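You operate a simulated robot arm through the tools that you are given. There is no shell and no other tool. Be economical: measure what you need, move in short steps, check, and stop when the job is done.

The job below is to be done with a simulated two-armed robot. You get a single attempt, and the scene is never put back.

JOB
Clamp the filter housing in the test rig and pump it up to the job card's pressure.
Fine: hold the clamp lever down while you seat it; inlet cock open, vent cock shut, and open the vent again after.

It is judged by the outcome, as a careful person would: the job done as asked, and still so three seconds after it is handed in. It fails if anything else is knocked over, pushed out of place, dropped, spilled or broken.

ROBOT AND FRAMES
Two 7-joint arms with two-finger parallel grippers on one trunk, on a base that drives. Base frame: it is fixed to the floor where the robot stands at the start and does not move with it; the origin is under the middle of the robot, x ahead of it, y to its left, z up. Lengths are in m, angles in degrees, forces in N, time in s.
The left shoulder is at the start at [0.05, 0.165, 1.205], the right one opposite. With the tool pointing down near the work surface each hand reaches from about 0.18 to 0.68 m from the robot's upright axis, wherever it stands, measured 20 degrees to its own side. Places, roughly: brass thumb screw [0.6, -0.4, 0.9]; clamp lever with the yellow pad [0.5, -0.4, 0.9]; filter housing (6x6x8 cm) [0.5, -0.2, 0.9]; gauge of the test rig [0.6, -0.4, 1.1]; inlet cock of the test rig [0.6, -0.6, 1.1]; nest of the test rig [0.5, -0.6, 0.9]; pump lever with the black pad [0.5, -0.7, 1]; vent cock of the test rig [0.6, -0.7, 1.1]. Payload 3.91 kg a hand.
The TCP of each hand is the grasp point between the finger pads, 0.03 m short of the fingertips. In the tool frame z runs along the fingers and y along their closing line. The gripper opens to 0.11 m. The fingers are 0.02 m wide and 0.01 m thick; the gripper's body (0.048 by 0.112 m) begins 0.055 m behind the TCP.
Orientation is that of the tool frame in the base frame, as a unit quaternion [x, y, z, w]. With the fingers straight down and closing along the base's y, the tool's x points along the base's -x, its y along +y and its z along -z.

CONTROLS
- The arms move only by the tool jog_arm. It takes "left_motion", "right_motion" or both (then of equal length, played together; a hand with none holds still); each is a list of rows, each an object of numbers (a shift or turn left out is 0, a gripper value left out holds the last): "fingers": the finger opening in mm, from 0 to 110; "dx", "dy", "dz": the shift along the tool's x, y, z in mm; "wx", "wy", "wz": the turn, a rotation vector about the tool's x, y, z in degrees. In form: [{"fingers": .., "dx": .., "dy": .., "dz": .., "wx": .., "wy": .., "wz": ..}, ...]. A call has 1 to 10 rows; each row shifts and turns the commanded pose from where the row before left it, along the tool's axes as they then stand. Rows are played at 5 a second. More than 0.05 m and 8.6 degrees between two rows, or a gripper value outside its range, and nothing of the call is played. A pose out of reach is approached as far as the arm can. The call stops where the force on the tool passes 40 N (or 10 N more than at its start, if that is more) or the arm is blocked; 0.2 s more then pass. The fingers move at their own pace (about 0.045 m/s each) and stop on an object; they squeeze with about 44 N. The grip force told is the motor's: it shows also when the fingers shut on nothing. Time passes only in rows, and 0.2 s behind the last, so rows that do not move let the fingers close. The reply holds the time, the measured pose of the TCP, the force on the tool along the base axes, the opening and the grip force, in the units named above and with some noise, with the torque about the TCP (base axes, N m) and any sound that the robot's microphone picked up.
- Cameras (640 x 400 px; columns grow to the right, rows downward): "scene" is now at [0.1155, -0.0333, 1.3924]; the picture's right is [-0.37, -0.93, 0.00], its down [-0.38, 0.15, -0.91] and it looks along [0.85, -0.34, -0.41] (base axes); focal length 226 px, centre (320, 200). "left" rides on the left gripper at [0.072, -0.017, -0.103] in its tool frame; the picture's right is [0.23, 0.97, 0.00], its down [-0.76, 0.18, -0.62] and it looks along [-0.61, 0.14, 0.78] (tool axes); focal length 222 px, centre (320, 200). "right" rides on the right gripper at [0.072, 0.017, -0.103] in its tool frame; the picture's right is [-0.23, 0.97, 0.00], its down [-0.76, -0.18, -0.62] and it looks along [-0.61, -0.14, 0.78] (tool axes); focal length 222 px, centre (320, 200). There is no depth. A picture from a camera that has moved, and an enlarged one, comes with that camera's place and axes in the base frame and with its lens.
- camera(camera): a new picture of that camera. No time passes.
- move_column(by): slides the trunk up (or, below 0, down) by that many m; the arms and the scene camera ride with it, the base frame stays. It gives what a move gives, with no picture.
- base_move(legs): drives the robot by 1 to 6 legs, each [ahead, left, turn to the left] in m, m and degrees, along the robot's own axes; the way and the turn of a leg run together, so that a leg with both is an arc; at most 1.5 m and 180 degrees a leg. The arms and the cameras ride along, it lands a little off, and it stops where it bumps. It gives what a move gives.
- aim_head(pan, tilt): turns the head with the scene camera to pan (to the left, within 80 degrees either way) and tilt (down, from -29 to 69), counted from straight ahead of the robot. It gives what a move gives.
- inspect(camera, box): a new picture of the part [left, top, right, bottom] of that camera's present view, enlarged. No time passes.
- hand_in(): hands the job in; it is judged then, once.

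Work in short steps. Places have to be worked out from the pictures, the camera data and where the tool is seen: move nearer, look again, correct. Check each grasp and each placing, and mend what went wrong. You have 120 turns and 100 pictures in all, those below and enlarged ones among them. Open the grippers and draw the arms clear of the work before you hand the job in, unless the task says otherwise; then end with one line.

The tools are called after ">>>" as a command line: name --argument value ..., lists and objects as JSON in quotes. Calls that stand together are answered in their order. jog_arm: Moves the arms, as the interface text tells. Its arguments: {"type":"object","properties":{"left_motion":{"type":"array"},"right_motion":{"type":"array"}},"required":[]} The other tools are called the same way: move_column (by) slides the trunk up or down; base_move (legs) drives the base; aim_head (pan, tilt) turns the head that bears the scene camera; camera (camera) takes a picture; inspect (camera, box) takes an enlarged picture of a part of a camera's view; hand_in () hands the job in.

At the start:

```text
clock: 0.0
left_ee_pos: [0.2885, -0.0108, 1.2989]
left_ee_rot: [0.0, 1.0, -0.001, 0.001]
left_contact_force: [0.2, -0.4, 0.3]
left_moment: [0.02, -0.01, 0.01]
left_gripper_width: 0.1099
left_grip_force: 0.0
right_ee_pos: [0.304, -0.4676, 1.248]
right_ee_rot: [0.0, 1.0, -0.001, -0.001]
right_contact_force: [0.9, 0.1, -0.7]
right_moment: [0.01, -0.02, -0.04]
right_gripper_width: 0.1103
right_grip_force: 0.0
trunk travel left (down, up): [-0.425, 0.078]
robot x, y, heading: [-0.0008, 0.0004, 0.1]
head pan, tilt: [-21.8, 24.4]
```

scene: 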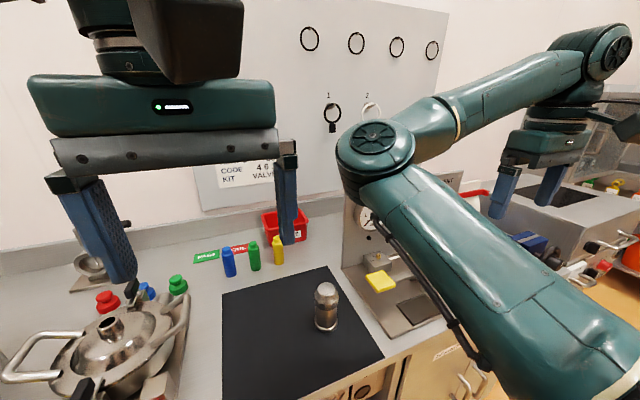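
right: 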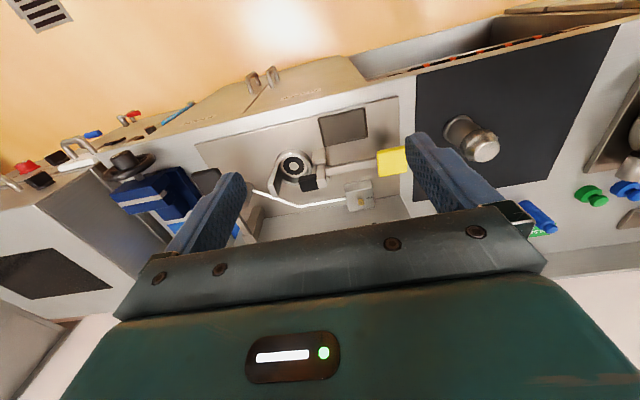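
left: 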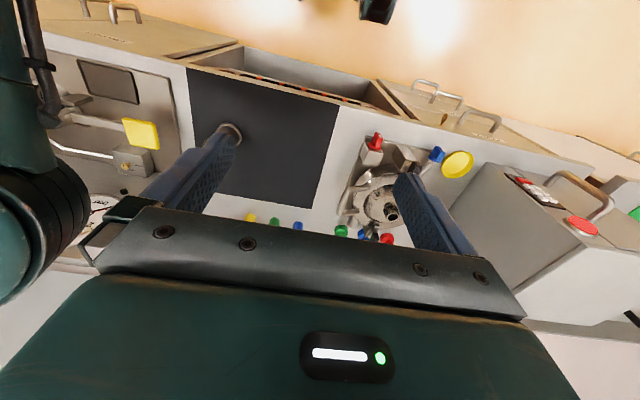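

The right arm hides the rig from the head camera. I'll enlarge the right hand's view of the rig and turn the head toward it.

>>> inspect --camera "right" --box '[180, 80, 540, 300]'

>>> aim_head --pan -40 --tilt 30

```text
1.78 times, centred on (360, 190) of right
camera zoom: at [0.2321, -0.4517, 1.3509], right [0.23, 0.97, 0.0], down [0.76, -0.18, 0.62], along [0.61, -0.14, -0.78], focal length 395 px, centre (249, 218)
```

zoom: 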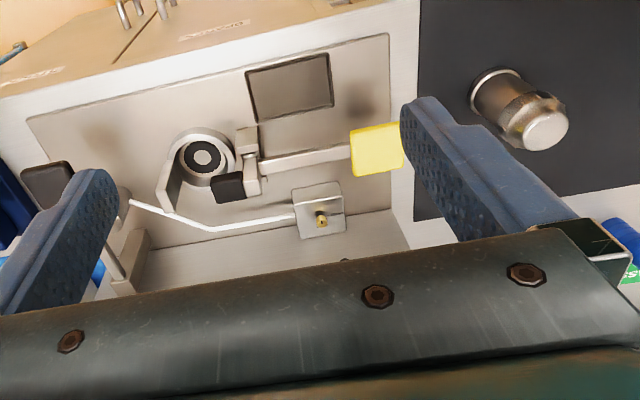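

```text
clock: 0.8
left_ee_pos: [0.2877, -0.0102, 1.2992]
left_ee_rot: [0.001, 1.0, -0.001, 0.001]
left_contact_force: [0.2, -0.2, 0.3]
left_moment: [-0.03, -0.04, 0.01]
left_gripper_width: 0.1098
left_grip_force: 0.2
right_ee_pos: [0.3037, -0.4691, 1.2477]
right_ee_rot: [0.0, 1.0, 0.0, 0.001]
right_contact_force: [0.1, -0.4, 0.3]
right_moment: [0.0, 0.02, -0.01]
right_gripper_width: 0.1101
right_grip_force: 0.1
trunk travel left (down, up): [-0.425, 0.078]
robot x, y, heading: [-0.0016, -0.0014, 0.1]
head pan, tilt: [-40.0, 30.0]
```

Check the head view after the turn.

>>> camera --camera "scene"

```text
95 pictures are left
camera scene: at [0.0991, -0.0571, 1.3835], right [-0.64, -0.77, 0.0], down [-0.38, 0.32, -0.87], along [0.66, -0.56, -0.5], focal length 226 px, centre (320, 200)
```

scene: 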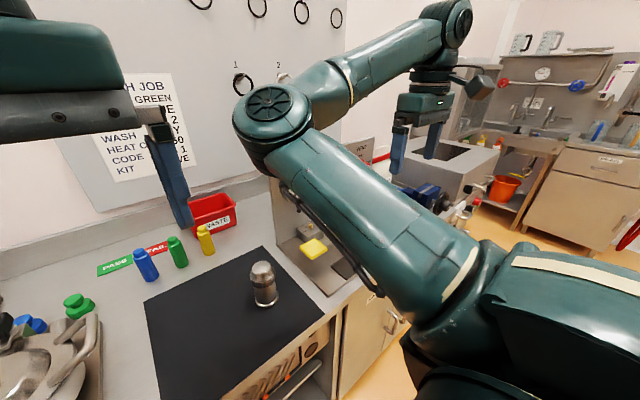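

I'll drive 0.4 m to the right so the rig sits in front of both arms, then look straight ahead.

>>> base_move --legs '[[0, -0.4, 0]]'

>>> aim_head --pan -10 --tilt 35

>>> camera --camera "scene"

>>> camera --camera "left"

```text
clock: 4.9
left_ee_pos: [0.2865, -0.4166, 1.298]
left_ee_rot: [0.003, 1.0, 0.0, 0.001]
left_contact_force: [0.3, -0.5, 0.7]
left_moment: [0.02, 0.01, 0.03]
left_gripper_width: 0.11
left_grip_force: 0.0
right_ee_pos: [0.3001, -0.8748, 1.2473]
right_ee_rot: [0.004, 1.0, -0.001, 0.0]
right_contact_force: [0.3, 0.3, 0.1]
right_moment: [0.01, -0.01, 0.01]
right_gripper_width: 0.1099
right_grip_force: 0.1
trunk travel left (down, up): [-0.425, 0.078]
robot x, y, heading: [-0.0029, -0.4029, -0.4]
head pan, tilt: [-40.0, 30.0]
```

```text
clock: 5.8
left_ee_pos: [0.287, -0.4148, 1.3001]
left_ee_rot: [0.003, 1.0, -0.001, 0.0]
left_contact_force: [1.2, 0.4, 0.2]
left_moment: [0.0, 0.01, -0.03]
left_gripper_width: 0.1102
left_grip_force: 0.0
right_ee_pos: [0.2995, -0.8744, 1.2479]
right_ee_rot: [0.003, 1.0, -0.001, 0.001]
right_contact_force: [0.0, -1.1, -0.7]
right_moment: [-0.02, 0.04, 0.0]
right_gripper_width: 0.1098
right_grip_force: 0.0
trunk travel left (down, up): [-0.425, 0.078]
robot x, y, heading: [-0.0004, -0.3989, -0.6]
head pan, tilt: [-10.0, 35.0]
```

```text
94 pictures are left
camera scene: at [0.1152, -0.419, 1.3757], right [-0.18, -0.98, 0.0], down [-0.56, 0.1, -0.82], along [0.81, -0.15, -0.57], focal length 226 px, centre (320, 200)
```

scene: 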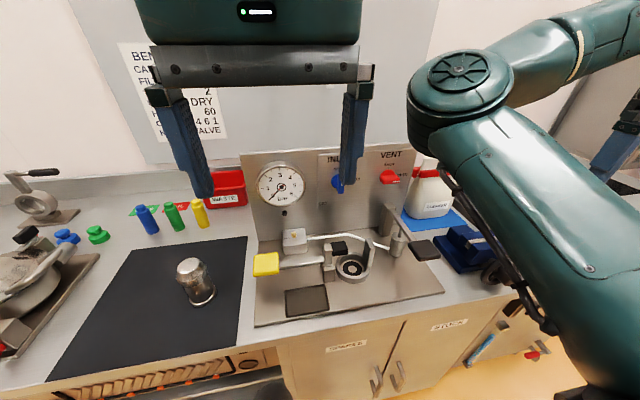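

```text
93 pictures are left
camera left: at [0.2135, -0.4326, 1.4018], right [-0.22, 0.98, 0.0], down [0.76, 0.17, 0.62], along [0.61, 0.14, -0.78], focal length 222 px, centre (320, 200)
```

left: 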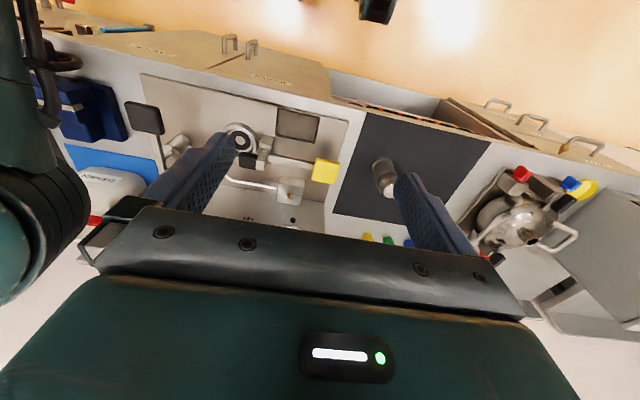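

The rig is now well in view. I enlarge the rig and the wall job card.

>>> inspect --camera "scene" --box '[240, 140, 460, 330]'

>>> inspect --camera "scene" --box '[110, 30, 250, 150]'

```text
2.11 times, centred on (350, 235) of scene
camera zoom: at [0.1152, -0.419, 1.3757], right [-0.18, -0.98, 0.0], down [-0.56, 0.1, -0.82], along [0.81, -0.15, -0.57], focal length 475 px, centre (257, 126)
```

zoom: 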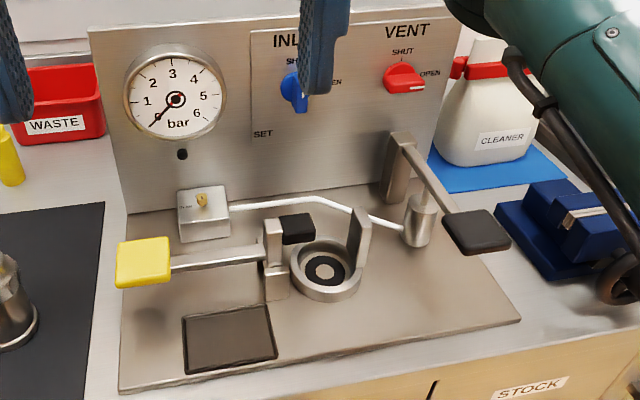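

```text
3.33 times, centred on (180, 90) of scene
camera zoom: at [0.1152, -0.419, 1.3757], right [-0.18, -0.98, 0.0], down [-0.56, 0.1, -0.82], along [0.81, -0.15, -0.57], focal length 752 px, centre (787, 567)
```

zoom: 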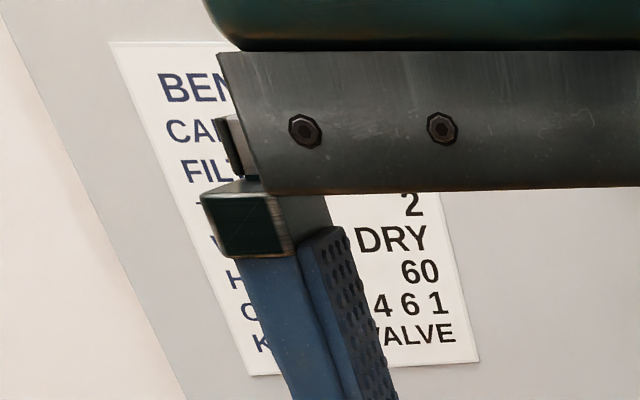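

The left hand hides the card and the cocks. I move it left.

>>> jog_arm --left_motion '[{"dy": 48}, {"dy": 48}, {"dy": 48}, {"dy": 48}, {"dy": 48}, {"dy": 48}, {"dy": 48}]'

>>> aim_head --pan 5 --tilt 20

>>> camera --camera "scene"

```text
clock: 7.5
left_ee_pos: [0.2904, -0.0789, 1.2976]
left_ee_rot: [0.003, 1.0, -0.002, 0.002]
left_contact_force: [-0.4, 0.5, 1.0]
left_moment: [-0.01, 0.01, -0.02]
left_gripper_width: 0.11
left_grip_force: 0.0
right_ee_pos: [0.2995, -0.8728, 1.2477]
right_ee_rot: [0.003, 1.0, -0.001, 0.0]
right_contact_force: [0.7, 0.7, 0.7]
right_moment: [0.01, 0.0, 0.0]
right_gripper_width: 0.1102
right_grip_force: 0.1
trunk travel left (down, up): [-0.425, 0.078]
robot x, y, heading: [-0.0041, -0.4037, -0.5]
head pan, tilt: [-10.0, 35.0]
```

```text
clock: 8.2
left_ee_pos: [0.2899, -0.0792, 1.2978]
left_ee_rot: [0.004, 1.0, 0.0, 0.001]
left_contact_force: [-0.2, 0.6, 0.0]
left_moment: [0.0, 0.01, -0.02]
left_gripper_width: 0.1099
left_grip_force: 0.0
right_ee_pos: [0.2993, -0.8749, 1.248]
right_ee_rot: [0.004, 1.0, -0.001, 0.0]
right_contact_force: [0.0, -1.1, 0.8]
right_moment: [-0.03, 0.0, 0.02]
right_gripper_width: 0.1101
right_grip_force: 0.0
trunk travel left (down, up): [-0.425, 0.078]
robot x, y, heading: [-0.0017, -0.4049, -0.4]
head pan, tilt: [5.0, 20.0]
```

```text
90 pictures are left
camera scene: at [0.1213, -0.3956, 1.3994], right [0.08, -1.0, 0.0], down [-0.34, -0.03, -0.94], along [0.94, 0.08, -0.34], focal length 226 px, centre (320, 200)
```

scene: 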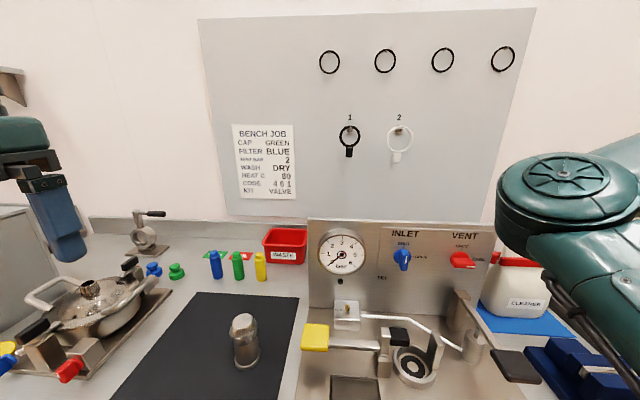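

>>> inspect --camera "scene" --box '[225, 115, 305, 205]'

>>> inspect --camera "scene" --box '[295, 220, 500, 330]'

>>> inspect --camera "scene" --box '[295, 290, 500, 400]'

```text
4.44 times, centred on (265, 160) of scene
camera zoom: at [0.1213, -0.3956, 1.3994], right [0.08, -1.0, 0.0], down [-0.34, -0.03, -0.94], along [0.94, 0.08, -0.34], focal length 1002 px, centre (564, 378)
```

zoom: 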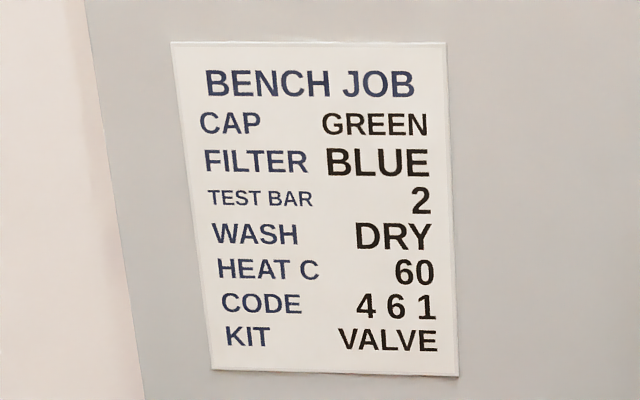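

```text
3.12 times, centred on (398, 275) of scene
camera zoom: at [0.1213, -0.3956, 1.3994], right [0.08, -1.0, 0.0], down [-0.34, -0.03, -0.94], along [0.94, 0.08, -0.34], focal length 704 px, centre (78, -34)
```

zoom: 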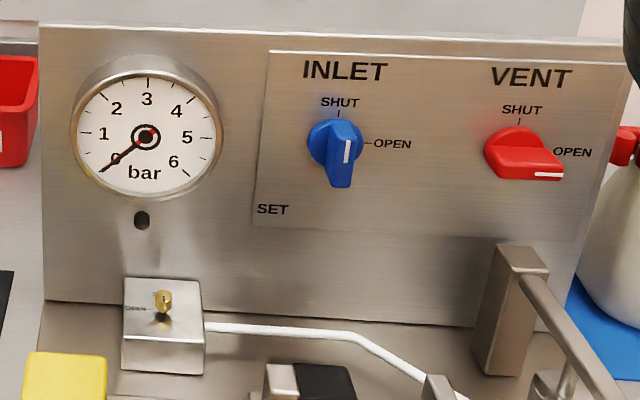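

```text
3.12 times, centred on (398, 345) of scene
camera zoom: at [0.1213, -0.3956, 1.3994], right [0.08, -1.0, 0.0], down [-0.34, -0.03, -0.94], along [0.94, 0.08, -0.34], focal length 704 px, centre (78, -253)
```

zoom: 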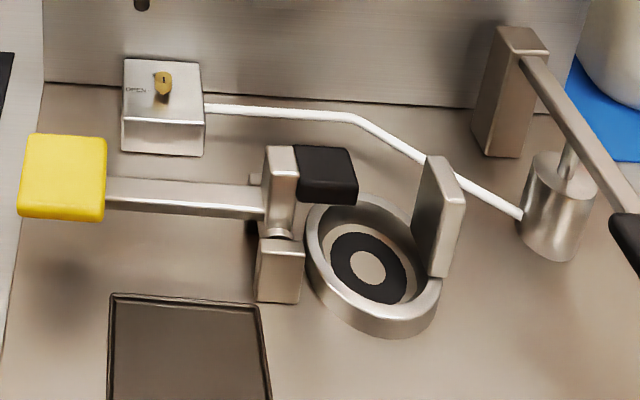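

The card says TEST BAR 2. I look closer at the cocks, the thumb screw and the SET mark.

>>> inspect --camera "scene" --box '[370, 225, 490, 290]'

>>> inspect --camera "scene" --box '[328, 270, 400, 335]'

>>> inspect --camera "scene" --box '[215, 300, 275, 380]'

```text
5.33 times, centred on (430, 258) of scene
camera zoom: at [0.1213, -0.3956, 1.3994], right [0.08, -1.0, 0.0], down [-0.34, -0.03, -0.94], along [0.94, 0.08, -0.34], focal length 1203 px, centre (-267, -107)
```

zoom: 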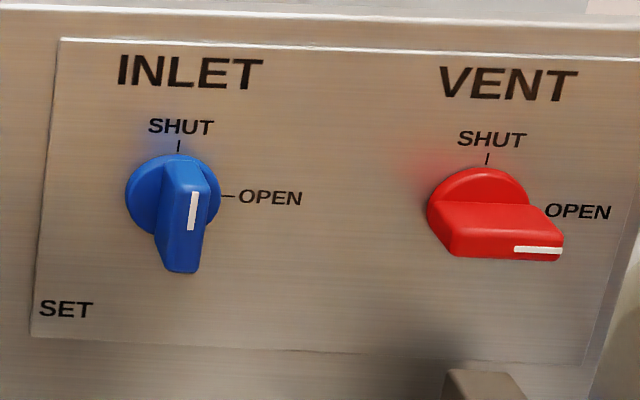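

```text
6.15 times, centred on (364, 302) of scene
camera zoom: at [0.1213, -0.3956, 1.3994], right [0.08, -1.0, 0.0], down [-0.34, -0.03, -0.94], along [0.94, 0.08, -0.34], focal length 1388 px, centre (49, -431)
```

zoom: 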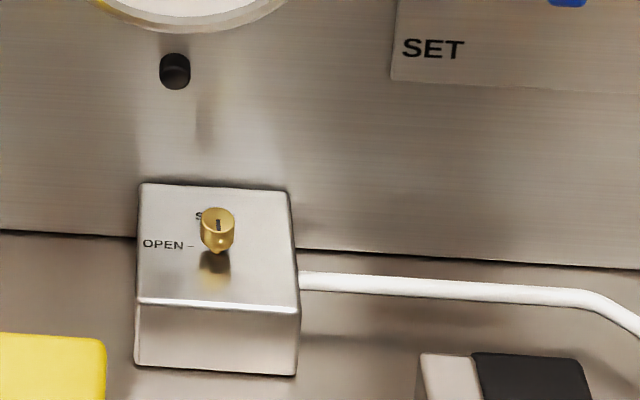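

```text
5.00 times, centred on (245, 340) of scene
camera zoom: at [0.1213, -0.3956, 1.3994], right [0.08, -1.0, 0.0], down [-0.34, -0.03, -0.94], along [0.94, 0.08, -0.34], focal length 1128 px, centre (695, -500)
```

zoom: 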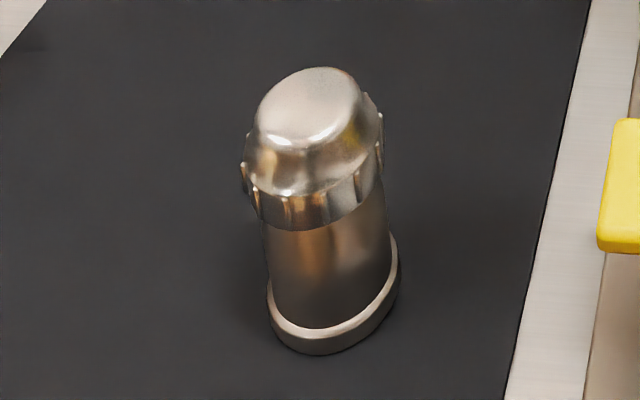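

Reading: thumb screw has OPEN / S… positions, inlet is SHUT, vent is OPEN, target 2 bar. I bring the right hand's camera over the nest for a second viewpoint.

>>> jog_arm --right_motion '[{"dy": 45}, {"dy": 45}, {"dy": 45}, {"dy": 45}, {"dy": 45}, {"dy": 45, "dz": 20}, {"dy": 40, "dz": 30}]'

>>> camera --camera "right"

```text
clock: 9.8
left_ee_pos: [0.2908, -0.0787, 1.2964]
left_ee_rot: [0.003, 1.0, -0.001, 0.001]
left_contact_force: [-0.4, -0.8, 0.5]
left_moment: [0.02, 0.04, -0.01]
left_gripper_width: 0.1099
left_grip_force: 0.0
right_ee_pos: [0.2694, -0.7863, 1.1958]
right_ee_rot: [0.004, 1.0, -0.001, 0.0]
right_contact_force: [-0.2, 0.2, -0.4]
right_moment: [0.03, 0.01, -0.03]
right_gripper_width: 0.11
right_grip_force: 0.0
right hand out of reach, approached as far as the arm can: row 2, 3, 4, 5, 6, 7
trunk travel left (down, up): [-0.425, 0.078]
robot x, y, heading: [-0.0011, -0.4057, -0.4]
head pan, tilt: [5.0, 20.0]
```

```text
83 pictures are left
camera right: at [0.1985, -0.7701, 1.2988], right [0.23, 0.97, 0.0], down [0.76, -0.18, 0.62], along [0.61, -0.15, -0.78], focal length 222 px, centre (320, 200)
```

right: 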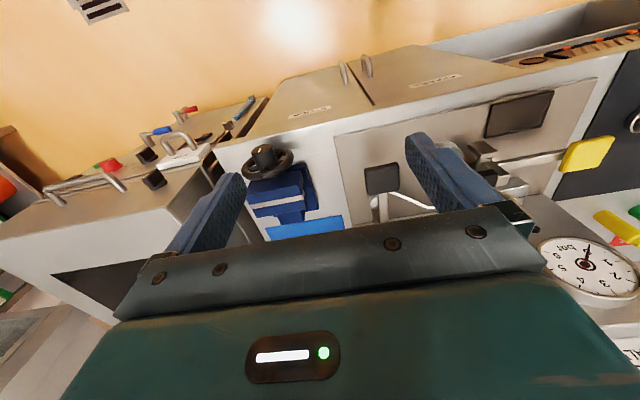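

The inward path was out of reach this close to the body. I extend forward and see where the hand goes.

>>> jog_arm --right_motion '[{"dx": -45}, {"dx": -45}, {"dz": 20}]'

```text
clock: 10.6
left_ee_pos: [0.2922, -0.0792, 1.297]
left_ee_rot: [0.003, 1.0, 0.0, 0.001]
left_contact_force: [-0.4, 0.1, -0.9]
left_moment: [0.03, 0.0, 0.01]
left_gripper_width: 0.11
left_grip_force: 0.1
right_ee_pos: [0.3588, -0.7982, 1.175]
right_ee_rot: [0.004, 1.0, -0.001, 0.001]
right_contact_force: [0.2, 0.0, 0.3]
right_moment: [-0.02, 0.03, 0.03]
right_gripper_width: 0.1102
right_grip_force: 0.1
right hand out of reach, approached as far as the arm can: row 1
trunk travel left (down, up): [-0.425, 0.078]
robot x, y, heading: [-0.0, -0.402, -0.3]
head pan, tilt: [5.0, 20.0]
```

>>> jog_arm --right_motion '[{"dy": 45}, {"dy": 45}, {"dy": 45}, {"dy": 45}, {"dy": 45}]'

>>> camera --camera "right"

```text
clock: 11.8
left_ee_pos: [0.2898, -0.0795, 1.2971]
left_ee_rot: [0.003, 1.0, -0.001, 0.0]
left_contact_force: [0.2, 0.3, 0.3]
left_moment: [0.0, 0.03, 0.0]
left_gripper_width: 0.1101
left_grip_force: 0.0
right_ee_pos: [0.3573, -0.7978, 1.1746]
right_ee_rot: [0.004, 1.0, -0.001, 0.0]
right_contact_force: [-0.5, -0.3, 0.2]
right_moment: [0.01, 0.02, -0.05]
right_gripper_width: 0.11
right_grip_force: 0.1
right hand out of reach, approached as far as the arm can: row 1, 2, 3, 4, 5
trunk travel left (down, up): [-0.425, 0.078]
robot x, y, heading: [0.0035, -0.4066, -0.6]
head pan, tilt: [5.0, 20.0]
```

```text
82 pictures are left
camera right: at [0.2863, -0.7804, 1.2783], right [0.23, 0.97, 0.0], down [0.76, -0.18, 0.62], along [0.61, -0.15, -0.78], focal length 222 px, centre (320, 200)
```

right: 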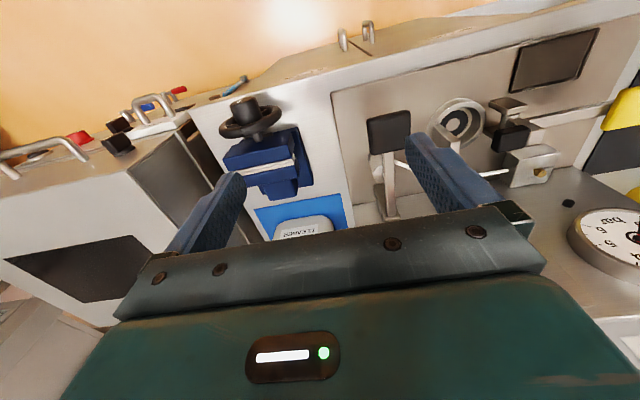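

The hand won't go inward at this height; I try lower, where the reach should be wider.

>>> jog_arm --right_motion '[{"dz": 45}, {"dz": 30}, {"dy": 40}, {"dy": 40}, {"dy": 40}]'

```text
clock: 13.0
left_ee_pos: [0.2913, -0.0788, 1.2979]
left_ee_rot: [0.003, 1.0, -0.001, 0.0]
left_contact_force: [-0.3, -0.2, 0.6]
left_moment: [0.05, 0.01, -0.03]
left_gripper_width: 0.1099
left_grip_force: 0.2
right_ee_pos: [0.3638, -0.7997, 1.098]
right_ee_rot: [0.003, 1.0, 0.0, 0.0]
right_contact_force: [-0.4, 0.8, 0.3]
right_moment: [0.03, -0.03, -0.01]
right_gripper_width: 0.11
right_grip_force: 0.0
right hand out of reach, approached as far as the arm can: row 3, 4, 5
trunk travel left (down, up): [-0.425, 0.078]
robot x, y, heading: [-0.0017, -0.4075, -0.4]
head pan, tilt: [5.0, 20.0]
```

Still blocked, so probably a wrist joint limit. I turn the tool about its axis and try again.

>>> jog_arm --right_motion '[{"wz": 8}, {"wz": 8}, {"wz": 8}, {"dy": 30}, {"dy": 30}]'

>>> camera --camera "scene"

```text
clock: 14.2
left_ee_pos: [0.2896, -0.0791, 1.2964]
left_ee_rot: [0.003, 1.0, -0.001, 0.002]
left_contact_force: [-0.1, -0.1, -0.6]
left_moment: [0.01, -0.02, 0.01]
left_gripper_width: 0.11
left_grip_force: 0.1
right_ee_pos: [0.3885, -0.7943, 1.0977]
right_ee_rot: [0.211, 0.977, -0.002, 0.001]
right_contact_force: [0.1, -0.5, 0.1]
right_moment: [0.0, 0.01, 0.02]
right_gripper_width: 0.11
right_grip_force: 0.0
right hand out of reach, approached as far as the arm can: row 4, 5
trunk travel left (down, up): [-0.425, 0.078]
robot x, y, heading: [-0.0004, -0.4041, -0.3]
head pan, tilt: [5.0, 20.0]
```

```text
81 pictures are left
camera scene: at [0.1214, -0.3955, 1.3995], right [0.08, -1.0, 0.0], down [-0.34, -0.03, -0.94], along [0.94, 0.08, -0.34], focal length 226 px, centre (320, 200)
```

scene: 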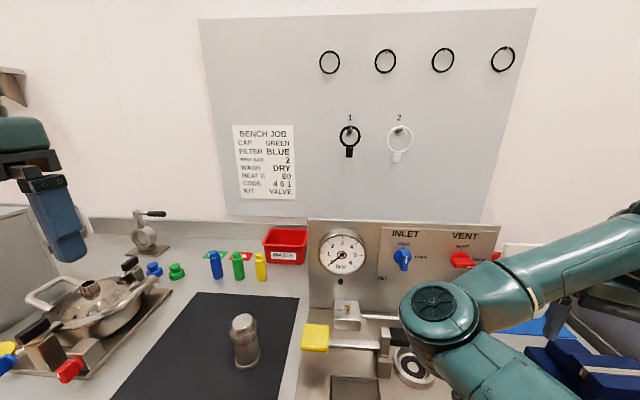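

The elbow folds inward, so the hand is at its minimum distance from the shoulder. I extend forward, undo the turn, then swing inward.

>>> jog_arm --right_motion '[{"wz": -8, "dz": -10}, {"wz": -8}, {"wz": -8}, {"dx": -45}, {"dx": -15, "dy": 40}, {"dy": 45}, {"dy": 45}, {"dy": 45}, {"dy": 45}]'

>>> camera --camera "right"

>>> camera --camera "scene"

```text
clock: 16.2
left_ee_pos: [0.2916, -0.0794, 1.2966]
left_ee_rot: [0.003, 1.0, -0.001, 0.001]
left_contact_force: [-0.1, 1.2, 1.2]
left_moment: [-0.03, 0.0, 0.0]
left_gripper_width: 0.1099
left_grip_force: 0.2
right_ee_pos: [0.5487, -0.7002, 1.0955]
right_ee_rot: [0.004, 1.0, -0.001, 0.0]
right_contact_force: [-0.4, -0.7, 0.7]
right_moment: [-0.01, 0.02, 0.02]
right_gripper_width: 0.1098
right_grip_force: 0.0
right hand out of reach, approached as far as the arm can: row 5, 6, 7, 8, 9
trunk travel left (down, up): [-0.425, 0.078]
robot x, y, heading: [-0.0034, -0.4053, -0.4]
head pan, tilt: [5.0, 20.0]
```

```text
80 pictures are left
camera right: at [0.4768, -0.6844, 1.1982], right [0.23, 0.97, 0.0], down [0.76, -0.18, 0.62], along [0.61, -0.15, -0.78], focal length 222 px, centre (320, 200)
```

right: 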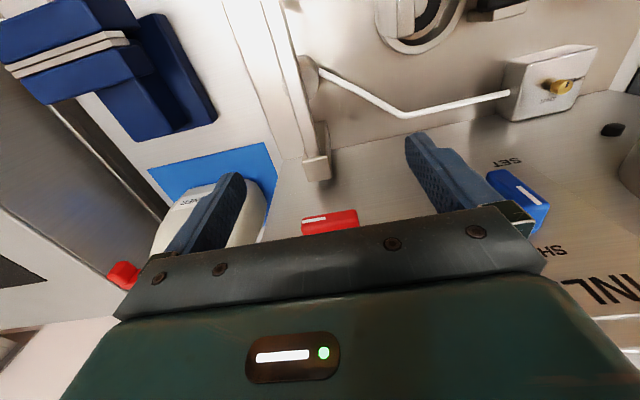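

```text
79 pictures are left
camera scene: at [0.1216, -0.3951, 1.3995], right [0.08, -1.0, 0.0], down [-0.34, -0.03, -0.94], along [0.94, 0.08, -0.34], focal length 226 px, centre (320, 200)
```

scene: 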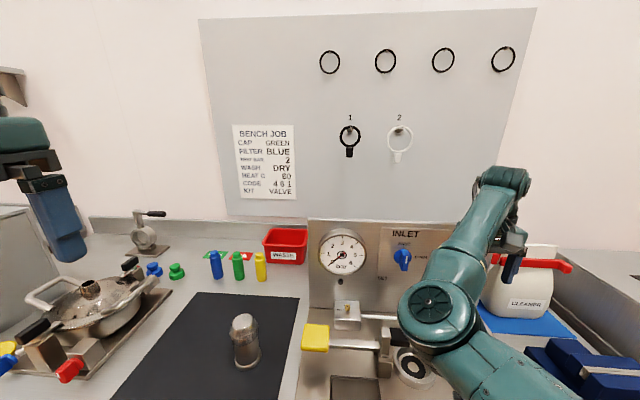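

The elbow is low and the forearm rises steeply, so the wrist is likely at its bend limit. Raising the trunk should cure that; I raise it and test inward motion again.

>>> move_column --by 0.075

>>> jog_arm --right_motion '[{"dx": 20, "dy": 10}, {"dx": 20, "dy": 20}, {"dx": 20, "dy": 20}, {"dx": 0, "dy": 40}, {"dy": 40}, {"dy": 40}]'

>>> camera --camera "scene"

```text
clock: 17.3
left_ee_pos: [0.2898, -0.079, 1.3717]
left_ee_rot: [0.002, 1.0, -0.002, 0.001]
left_contact_force: [-0.9, 0.1, 0.3]
left_moment: [-0.01, -0.01, 0.01]
left_gripper_width: 0.1101
left_grip_force: 0.0
right_ee_pos: [0.5477, -0.7031, 1.1699]
right_ee_rot: [0.004, 1.0, -0.002, -0.001]
right_contact_force: [0.1, 0.4, -0.5]
right_moment: [0.0, -0.01, -0.05]
right_gripper_width: 0.1099
right_grip_force: 0.1
trunk travel left (down, up): [-0.5, 0.003]
robot x, y, heading: [-0.0014, -0.4051, -0.1]
head pan, tilt: [5.0, 20.0]
```

```text
clock: 18.7
left_ee_pos: [0.2893, -0.0783, 1.3703]
left_ee_rot: [0.003, 1.0, -0.001, 0.001]
left_contact_force: [0.2, -0.5, -0.1]
left_moment: [0.01, 0.02, 0.0]
left_gripper_width: 0.1098
left_grip_force: 0.2
right_ee_pos: [0.5958, -0.608, 1.1545]
right_ee_rot: [0.003, 1.0, -0.001, 0.0]
right_contact_force: [0.4, 1.0, 0.8]
right_moment: [-0.01, 0.0, 0.0]
right_gripper_width: 0.1099
right_grip_force: 0.0
right hand out of reach, approached as far as the arm can: row 1, 2, 3, 4, 5, 6
trunk travel left (down, up): [-0.5, 0.003]
robot x, y, heading: [0.0017, -0.4041, -0.5]
head pan, tilt: [5.0, 20.0]
```

```text
78 pictures are left
camera scene: at [0.1216, -0.3949, 1.4745], right [0.08, -1.0, 0.0], down [-0.34, -0.03, -0.94], along [0.94, 0.08, -0.34], focal length 226 px, centre (320, 200)
```

scene: 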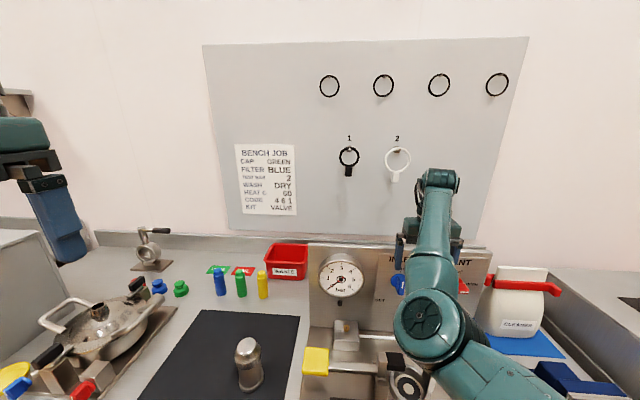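

The hand is swivelling about a fixed elbow — consistent with a wrist limit. I retreat out to the front-right and go down, which should flatten the forearm.

>>> jog_arm --right_motion '[{"dx": 20, "dy": -45}, {"dx": 40, "dy": -45}, {"dx": 45, "dy": -45}, {"dx": 45, "dy": -40}, {"dx": 45, "dy": -20}, {"dx": 30}, {"dz": 45}, {"dz": 45}, {"dz": 30}]'

>>> camera --camera "scene"

```text
refused: row 2 steps farther than a row can; nothing moved
```

```text
77 pictures are left
camera scene: at [0.1216, -0.3949, 1.4745], right [0.08, -1.0, 0.0], down [-0.34, -0.03, -0.94], along [0.94, 0.08, -0.34], focal length 226 px, centre (320, 200)
```

scene: 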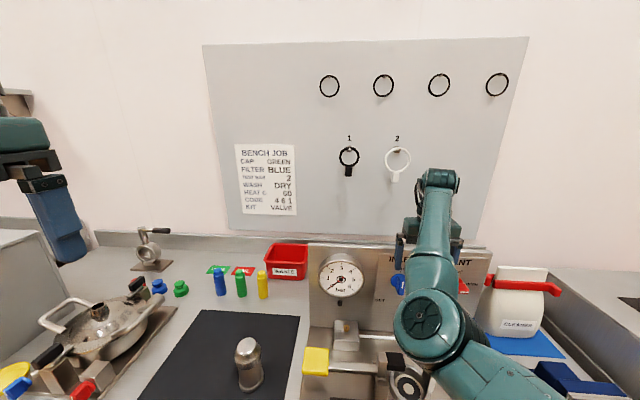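

>>> jog_arm --right_motion '[{"dx": 20, "dy": -42}, {"dx": 25, "dy": -40}, {"dx": 33, "dy": -33}, {"dx": 33, "dy": -33}, {"dx": 45, "dy": -15}, {"dx": 45}, {"dx": 30}, {"dz": 45}, {"dz": 45}, {"dz": 30}]'

>>> camera --camera "scene"

```text
clock: 20.9
left_ee_pos: [0.29, -0.0796, 1.372]
left_ee_rot: [0.002, 1.0, -0.002, 0.001]
left_contact_force: [0.9, 0.3, -0.1]
left_moment: [-0.05, -0.02, -0.01]
left_gripper_width: 0.1101
left_grip_force: 0.0
right_ee_pos: [0.3705, -0.7985, 1.0324]
right_ee_rot: [0.004, 1.0, -0.001, 0.0]
right_contact_force: [0.0, -0.3, 0.6]
right_moment: [0.0, -0.04, 0.0]
right_gripper_width: 0.1098
right_grip_force: 0.0
right hand out of reach, approached as far as the arm can: row 3, 6, 7
trunk travel left (down, up): [-0.5, 0.003]
robot x, y, heading: [-0.0021, -0.4063, -0.2]
head pan, tilt: [5.0, 20.0]
```

```text
76 pictures are left
camera scene: at [0.1215, -0.3957, 1.4745], right [0.08, -1.0, 0.0], down [-0.34, -0.03, -0.94], along [0.94, 0.08, -0.34], focal length 226 px, centre (320, 200)
```

scene: 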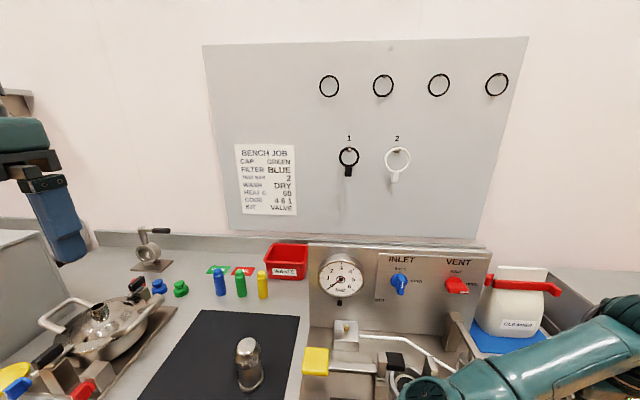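

The elbow simply drops with the hand. A tool tilted forward (fingers forward-down) relieves the wrist, so I tilt it 40° and test the inward motion.

>>> jog_arm --right_motion '[{"dz": -40}, {"dz": -20, "wy": -8}, {"wy": -8}, {"wy": -8}, {"wy": -8}, {"wy": -8}]'

>>> camera --camera "scene"

```text
clock: 22.3
left_ee_pos: [0.2906, -0.079, 1.3717]
left_ee_rot: [0.003, 1.0, -0.001, 0.001]
left_contact_force: [-0.1, 0.1, -0.5]
left_moment: [0.01, -0.03, 0.0]
left_gripper_width: 0.1099
left_grip_force: 0.1
right_ee_pos: [0.374, -0.8055, 1.0919]
right_ee_rot: [0.003, 0.939, -0.003, 0.344]
right_contact_force: [0.3, -0.2, -0.1]
right_moment: [0.03, 0.04, 0.0]
right_gripper_width: 0.1098
right_grip_force: 0.1
right hand out of reach, approached as far as the arm can: row 5
trunk travel left (down, up): [-0.5, 0.003]
robot x, y, heading: [-0.0025, -0.4015, -0.3]
head pan, tilt: [5.0, 20.0]
```

```text
75 pictures are left
camera scene: at [0.1212, -0.3957, 1.4746], right [0.08, -1.0, 0.0], down [-0.34, -0.03, -0.94], along [0.94, 0.08, -0.34], focal length 226 px, centre (320, 200)
```

scene: 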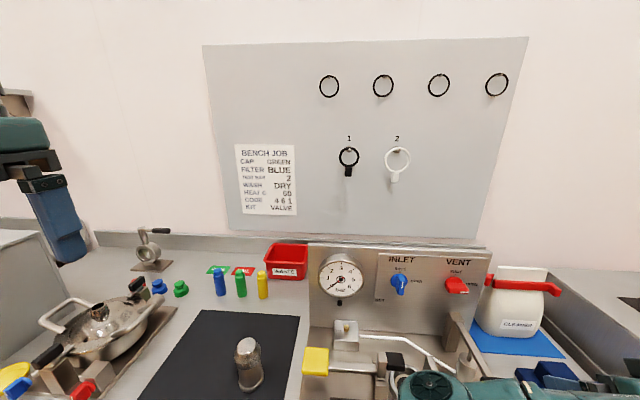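

I want to see how the left arm is bent, since it could move freely sideways.

>>> aim_head --pan 50 --tilt 15

>>> camera --camera "scene"

>>> camera --camera "left"

```text
clock: 23.5
left_ee_pos: [0.29, -0.0803, 1.3722]
left_ee_rot: [0.003, 1.0, -0.001, 0.001]
left_contact_force: [-0.6, -0.8, -0.4]
left_moment: [0.02, -0.01, 0.03]
left_gripper_width: 0.1098
left_grip_force: 0.1
right_ee_pos: [0.3741, -0.8071, 1.0918]
right_ee_rot: [0.003, 0.94, -0.002, 0.342]
right_contact_force: [-0.1, 0.2, 0.0]
right_moment: [0.02, -0.01, -0.01]
right_gripper_width: 0.1099
right_grip_force: 0.1
trunk travel left (down, up): [-0.5, 0.003]
robot x, y, heading: [-0.0023, -0.4051, -0.4]
head pan, tilt: [50.0, 15.0]
```

```text
74 pictures are left
camera scene: at [0.0891, -0.332, 1.4826], right [0.76, -0.65, 0.0], down [-0.17, -0.2, -0.97], along [0.63, 0.74, -0.26], focal length 226 px, centre (320, 200)
```

scene: 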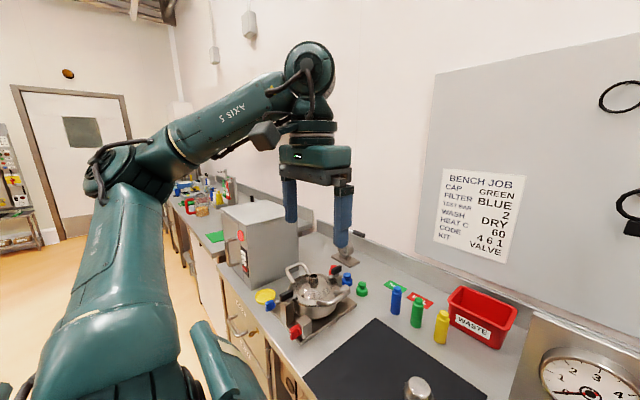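

```text
73 pictures are left
camera left: at [0.2169, -0.096, 1.4749], right [-0.22, 0.98, 0.0], down [0.76, 0.17, 0.62], along [0.61, 0.14, -0.78], focal length 222 px, centre (320, 200)
```

left: 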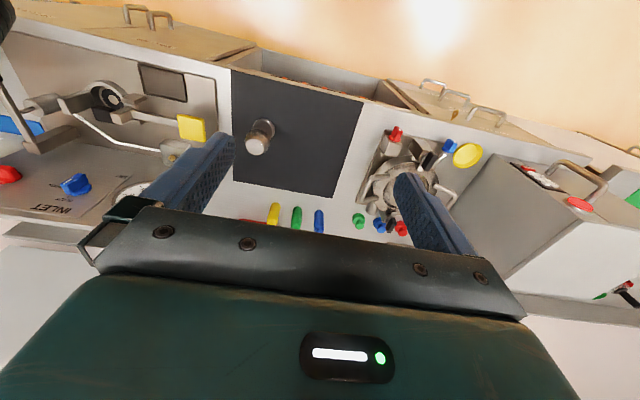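

The left arm bends elbow-out, while the right arm is bent elbow-in. I'll back the base off 0.35 m for free space, stretch the right arm straight ahead and try to flip its elbow.

>>> base_move --legs '[[-0.35, 0, 0]]'

>>> aim_head --pan -25 --tilt 25

>>> jog_arm --right_motion '[{"dx": -35, "dz": 35, "dy": 0}, {"dx": -35, "dz": 30}, {"dx": -35, "dz": 25, "dy": 10}, {"dx": -35, "dz": 20, "dy": 20}, {"dx": -30, "dz": 20, "dy": 30}, {"dx": -25, "dz": 20, "dy": 35}, {"dx": -20, "dz": 15, "dy": 40}, {"dx": -20, "dz": 15, "dy": 40}, {"dy": 45}, {"dy": 45}]'

>>> camera --camera "scene"

```text
clock: 25.8
left_ee_pos: [-0.0696, -0.077, 1.3716]
left_ee_rot: [0.003, 1.0, 0.0, 0.001]
left_contact_force: [0.3, -0.4, 0.1]
left_moment: [-0.02, -0.06, 0.01]
left_gripper_width: 0.1099
left_grip_force: 0.1
right_ee_pos: [0.0141, -0.8034, 1.0918]
right_ee_rot: [0.002, 0.939, -0.003, 0.343]
right_contact_force: [0.1, 0.7, 0.4]
right_moment: [-0.03, 0.02, 0.02]
right_gripper_width: 0.1099
right_grip_force: 0.1
trunk travel left (down, up): [-0.5, 0.003]
robot x, y, heading: [-0.3593, -0.3992, -0.4]
head pan, tilt: [50.0, 15.0]
```

```text
clock: 27.2
left_ee_pos: [-0.0692, -0.0772, 1.3721]
left_ee_rot: [0.002, 1.0, 0.0, 0.001]
left_contact_force: [-0.2, 0.5, -0.7]
left_moment: [-0.04, 0.01, 0.02]
left_gripper_width: 0.11
left_grip_force: 0.1
right_ee_pos: [0.0157, -0.8036, 1.0915]
right_ee_rot: [0.002, 0.94, -0.002, 0.342]
right_contact_force: [1.1, 0.7, 0.1]
right_moment: [-0.01, -0.03, -0.02]
right_gripper_width: 0.1099
right_grip_force: 0.1
trunk travel left (down, up): [-0.5, 0.003]
robot x, y, heading: [-0.3613, -0.401, -0.5]
head pan, tilt: [-25.0, 25.0]
```

```text
clock: 29.4
left_ee_pos: [-0.069, -0.0768, 1.3726]
left_ee_rot: [0.003, 1.0, -0.001, 0.001]
left_contact_force: [-0.6, -0.6, 0.3]
left_moment: [0.02, 0.0, 0.01]
left_gripper_width: 0.1099
left_grip_force: 0.1
right_ee_pos: [0.3162, -0.5485, 1.1074]
right_ee_rot: [0.003, 0.939, -0.003, 0.344]
right_contact_force: [0.0, 0.1, 0.0]
right_moment: [0.01, 0.0, 0.0]
right_gripper_width: 0.1098
right_grip_force: 0.1
trunk travel left (down, up): [-0.5, 0.003]
robot x, y, heading: [-0.3617, -0.4022, -0.1]
head pan, tilt: [-25.0, 25.0]
```

```text
72 pictures are left
camera scene: at [-0.247, -0.4398, 1.4664], right [-0.43, -0.9, 0.0], down [-0.38, 0.18, -0.91], along [0.82, -0.39, -0.42], focal length 226 px, centre (320, 200)
```

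scene: 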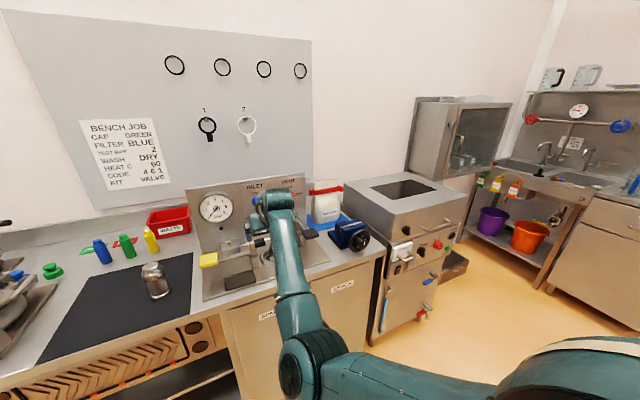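

With the base further back, the hand now reaches straight ahead. I test how far inward it can go from here.

>>> jog_arm --right_motion '[{"dy": 45}, {"dy": 45}, {"dy": 45}, {"dy": 45}]'

>>> jog_arm --right_motion '[{"dy": -45}, {"dy": -45}, {"dy": -45}, {"dy": -45}, {"wy": 8}, {"wy": 8}, {"wy": 8}, {"wy": 8}]'

>>> camera --camera "right"

```text
clock: 30.4
left_ee_pos: [-0.0685, -0.077, 1.3725]
left_ee_rot: [0.002, 1.0, -0.001, 0.001]
left_contact_force: [0.6, -0.4, 0.5]
left_moment: [-0.03, -0.01, -0.04]
left_gripper_width: 0.1098
left_grip_force: 0.0
right_ee_pos: [0.3159, -0.5487, 1.1051]
right_ee_rot: [0.002, 0.94, -0.005, 0.342]
right_contact_force: [-0.8, -0.1, -0.5]
right_moment: [-0.01, -0.01, -0.03]
right_gripper_width: 0.1101
right_grip_force: 0.2
right hand out of reach, approached as far as the arm can: row 1, 2, 3, 4
trunk travel left (down, up): [-0.5, 0.003]
robot x, y, heading: [-0.3624, -0.403, -0.3]
head pan, tilt: [-25.0, 25.0]
```

```text
clock: 32.2
left_ee_pos: [-0.0696, -0.0781, 1.3724]
left_ee_rot: [0.003, 1.0, 0.0, 0.001]
left_contact_force: [-0.3, 0.1, -0.1]
left_moment: [0.02, 0.0, -0.05]
left_gripper_width: 0.1103
left_grip_force: 0.1
right_ee_pos: [0.3099, -0.7238, 1.1048]
right_ee_rot: [0.003, 0.998, -0.001, 0.069]
right_contact_force: [0.1, 0.0, -0.5]
right_moment: [0.02, 0.01, 0.0]
right_gripper_width: 0.11
right_grip_force: 0.0
trunk travel left (down, up): [-0.5, 0.003]
robot x, y, heading: [-0.3599, -0.3989, -0.2]
head pan, tilt: [-25.0, 25.0]
```

```text
71 pictures are left
camera right: at [0.225, -0.7074, 1.1968], right [0.23, 0.97, 0.03], down [0.67, -0.18, 0.72], along [0.71, -0.15, -0.69], focal length 222 px, centre (320, 200)
```

right: 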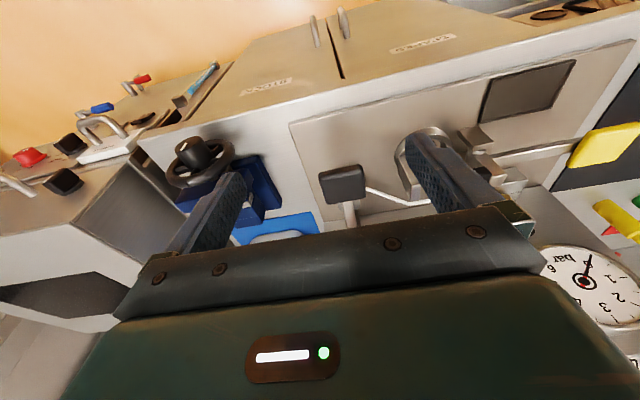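

The right arm is usable for targets right of about y_rel −0.2 when well extended. I pull the hand back and up a little, then park the base at about (−0.15, −0.30), placing the nest at rel (0.62, −0.27) and the yellow pad in the left arm's range.

>>> jog_arm --right_motion '[{"dx": 40, "dz": -20}, {"dx": 40, "dz": -20}, {"dx": 10, "dy": -20, "dz": -20}]'

>>> base_move --legs '[[0.21, 0.1, 0]]'

>>> camera --camera "right"

>>> camera --camera "scene"

```text
clock: 33.0
left_ee_pos: [-0.0691, -0.0771, 1.3713]
left_ee_rot: [0.003, 1.0, 0.0, 0.001]
left_contact_force: [0.1, -0.8, -0.6]
left_moment: [0.04, 0.01, 0.01]
left_gripper_width: 0.11
left_grip_force: 0.1
right_ee_pos: [0.2126, -0.7486, 1.1488]
right_ee_rot: [0.003, 0.998, -0.001, 0.07]
right_contact_force: [0.3, 0.1, 0.8]
right_moment: [0.05, -0.02, 0.0]
right_gripper_width: 0.1097
right_grip_force: 0.0
trunk travel left (down, up): [-0.5, 0.003]
robot x, y, heading: [-0.36, -0.4049, -0.2]
head pan, tilt: [-25.0, 25.0]
```

```text
clock: 34.8
left_ee_pos: [0.1464, 0.0204, 1.3708]
left_ee_rot: [0.005, 1.0, -0.001, 0.0]
left_contact_force: [-0.3, 0.1, -0.4]
left_moment: [0.03, 0.01, 0.04]
left_gripper_width: 0.1098
left_grip_force: 0.0
right_ee_pos: [0.4254, -0.6519, 1.1507]
right_ee_rot: [0.005, 0.998, -0.001, 0.07]
right_contact_force: [0.2, -0.3, 0.3]
right_moment: [0.03, 0.02, -0.02]
right_gripper_width: 0.1104
right_grip_force: 0.0
trunk travel left (down, up): [-0.5, 0.003]
robot x, y, heading: [-0.1457, -0.3053, -0.5]
head pan, tilt: [-25.0, 25.0]
```

```text
70 pictures are left
camera right: at [0.34, -0.6338, 1.2421], right [0.24, 0.97, 0.03], down [0.67, -0.18, 0.72], along [0.71, -0.15, -0.69], focal length 222 px, centre (320, 200)
```

right: 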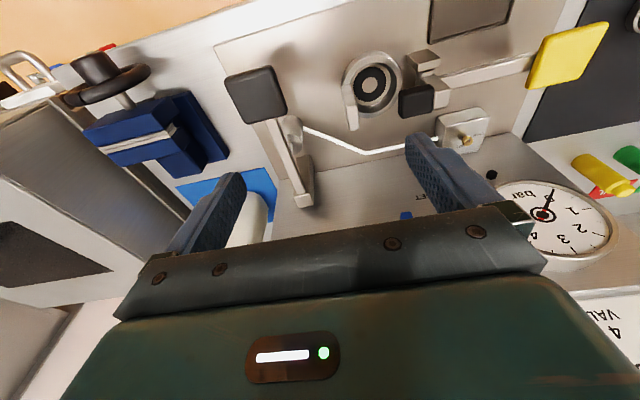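

```text
69 pictures are left
camera scene: at [-0.0336, -0.3418, 1.4664], right [-0.43, -0.9, 0.0], down [-0.38, 0.18, -0.91], along [0.82, -0.39, -0.42], focal length 226 px, centre (320, 200)
```

scene: 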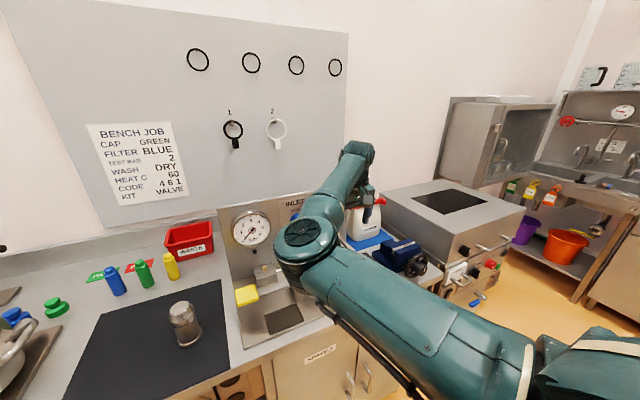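

Triangulated: nest ≈ (0.476, −0.574, 0.89), yellow pad ≈ (0.484, −0.354, 0.942), thumb screw ≈ (0.608, −0.430, 0.91), pump pad ≈ (0.416, −0.711, 1.00). I enlarge the clamp and nest to understand the mechanism.

>>> inspect --camera "right" --box '[330, 0, 630, 170]'

>>> inspect --camera "right" --box '[330, 30, 490, 140]'

```text
2.13 times, centred on (480, 85) of right
camera zoom: at [0.34, -0.6338, 1.2421], right [0.24, 0.97, 0.03], down [0.67, -0.18, 0.72], along [0.71, -0.15, -0.69], focal length 474 px, centre (-21, 445)
```

zoom: 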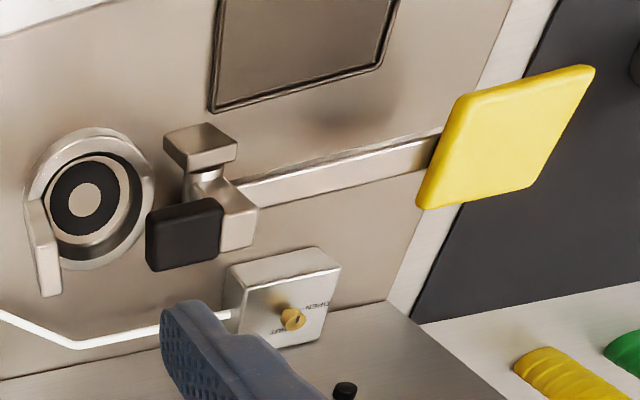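

```text
3.64 times, centred on (410, 85) of right
camera zoom: at [0.34, -0.6338, 1.2421], right [0.24, 0.97, 0.03], down [0.67, -0.18, 0.72], along [0.71, -0.15, -0.69], focal length 808 px, centre (-7, 618)
```

zoom: 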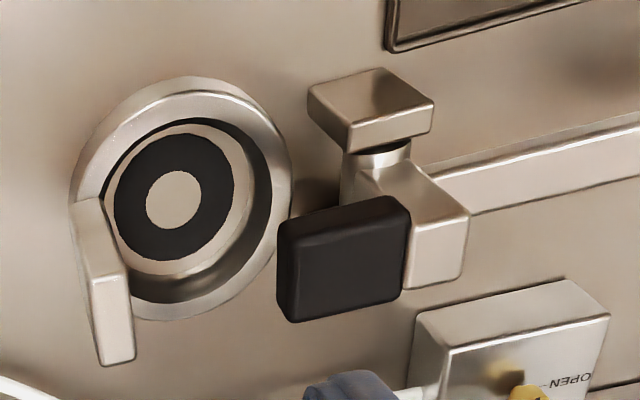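

The clamp is a bell crank: pressing the yellow pad swings the black jaw away (+y); released, it pushes the housing against the stop at −y. So I must grip the housing along x with a vertical tool. I drive left to bring the housing into the right arm's range.

>>> base_move --legs '[[0, 0.36, 0]]'

>>> camera --camera "right"

```text
clock: 38.5
left_ee_pos: [0.1521, 0.3819, 1.3715]
left_ee_rot: [0.008, 1.0, -0.001, 0.0]
left_contact_force: [0.7, -0.6, -0.5]
left_moment: [-0.04, -0.01, -0.01]
left_gripper_width: 0.11
left_grip_force: 0.0
right_ee_pos: [0.4278, -0.292, 1.1495]
right_ee_rot: [0.008, 0.998, -0.001, 0.07]
right_contact_force: [-1.1, -0.2, -0.6]
right_moment: [-0.03, -0.03, -0.02]
right_gripper_width: 0.1096
right_grip_force: 0.2
trunk travel left (down, up): [-0.5, 0.003]
robot x, y, heading: [-0.1415, 0.064, -0.6]
head pan, tilt: [-25.0, 25.0]
```

```text
66 pictures are left
camera right: at [0.3426, -0.2738, 1.2424], right [0.24, 0.97, 0.03], down [0.66, -0.19, 0.72], along [0.71, -0.15, -0.69], focal length 222 px, centre (320, 200)
```

right: 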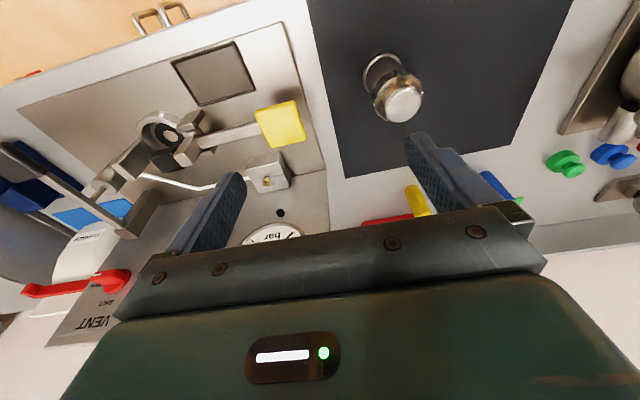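

Housing is near (0.474, −0.197). I level the tool and turn it +90° so the fingers close along x, checking the wrist allows it.

>>> jog_arm --right_motion '[{"wy": 8}, {"wz": 8.5}, {"wz": 8.5}, {"wz": 8.5}, {"wz": 8.5}, {"wz": 8.5}, {"wz": 8.5}, {"wz": 8.5}, {"wz": 8.5}, {"wz": 8.5}]'

```text
clock: 40.8
left_ee_pos: [0.1523, 0.3819, 1.3714]
left_ee_rot: [0.007, 1.0, 0.0, 0.001]
left_contact_force: [-0.5, -0.4, 0.1]
left_moment: [0.03, -0.02, -0.01]
left_gripper_width: 0.1099
left_grip_force: 0.1
right_ee_pos: [0.252, -0.361, 1.1084]
right_ee_rot: [0.615, 0.788, 0.006, 0.002]
right_contact_force: [-0.7, 0.5, 0.7]
right_moment: [-0.03, 0.01, -0.02]
right_gripper_width: 0.1102
right_grip_force: 0.0
right hand out of reach, approached as far as the arm can: row 6, 7, 8, 9, 10
trunk travel left (down, up): [-0.5, 0.003]
robot x, y, heading: [-0.1427, 0.0597, -0.9]
head pan, tilt: [-25.0, 25.0]
```

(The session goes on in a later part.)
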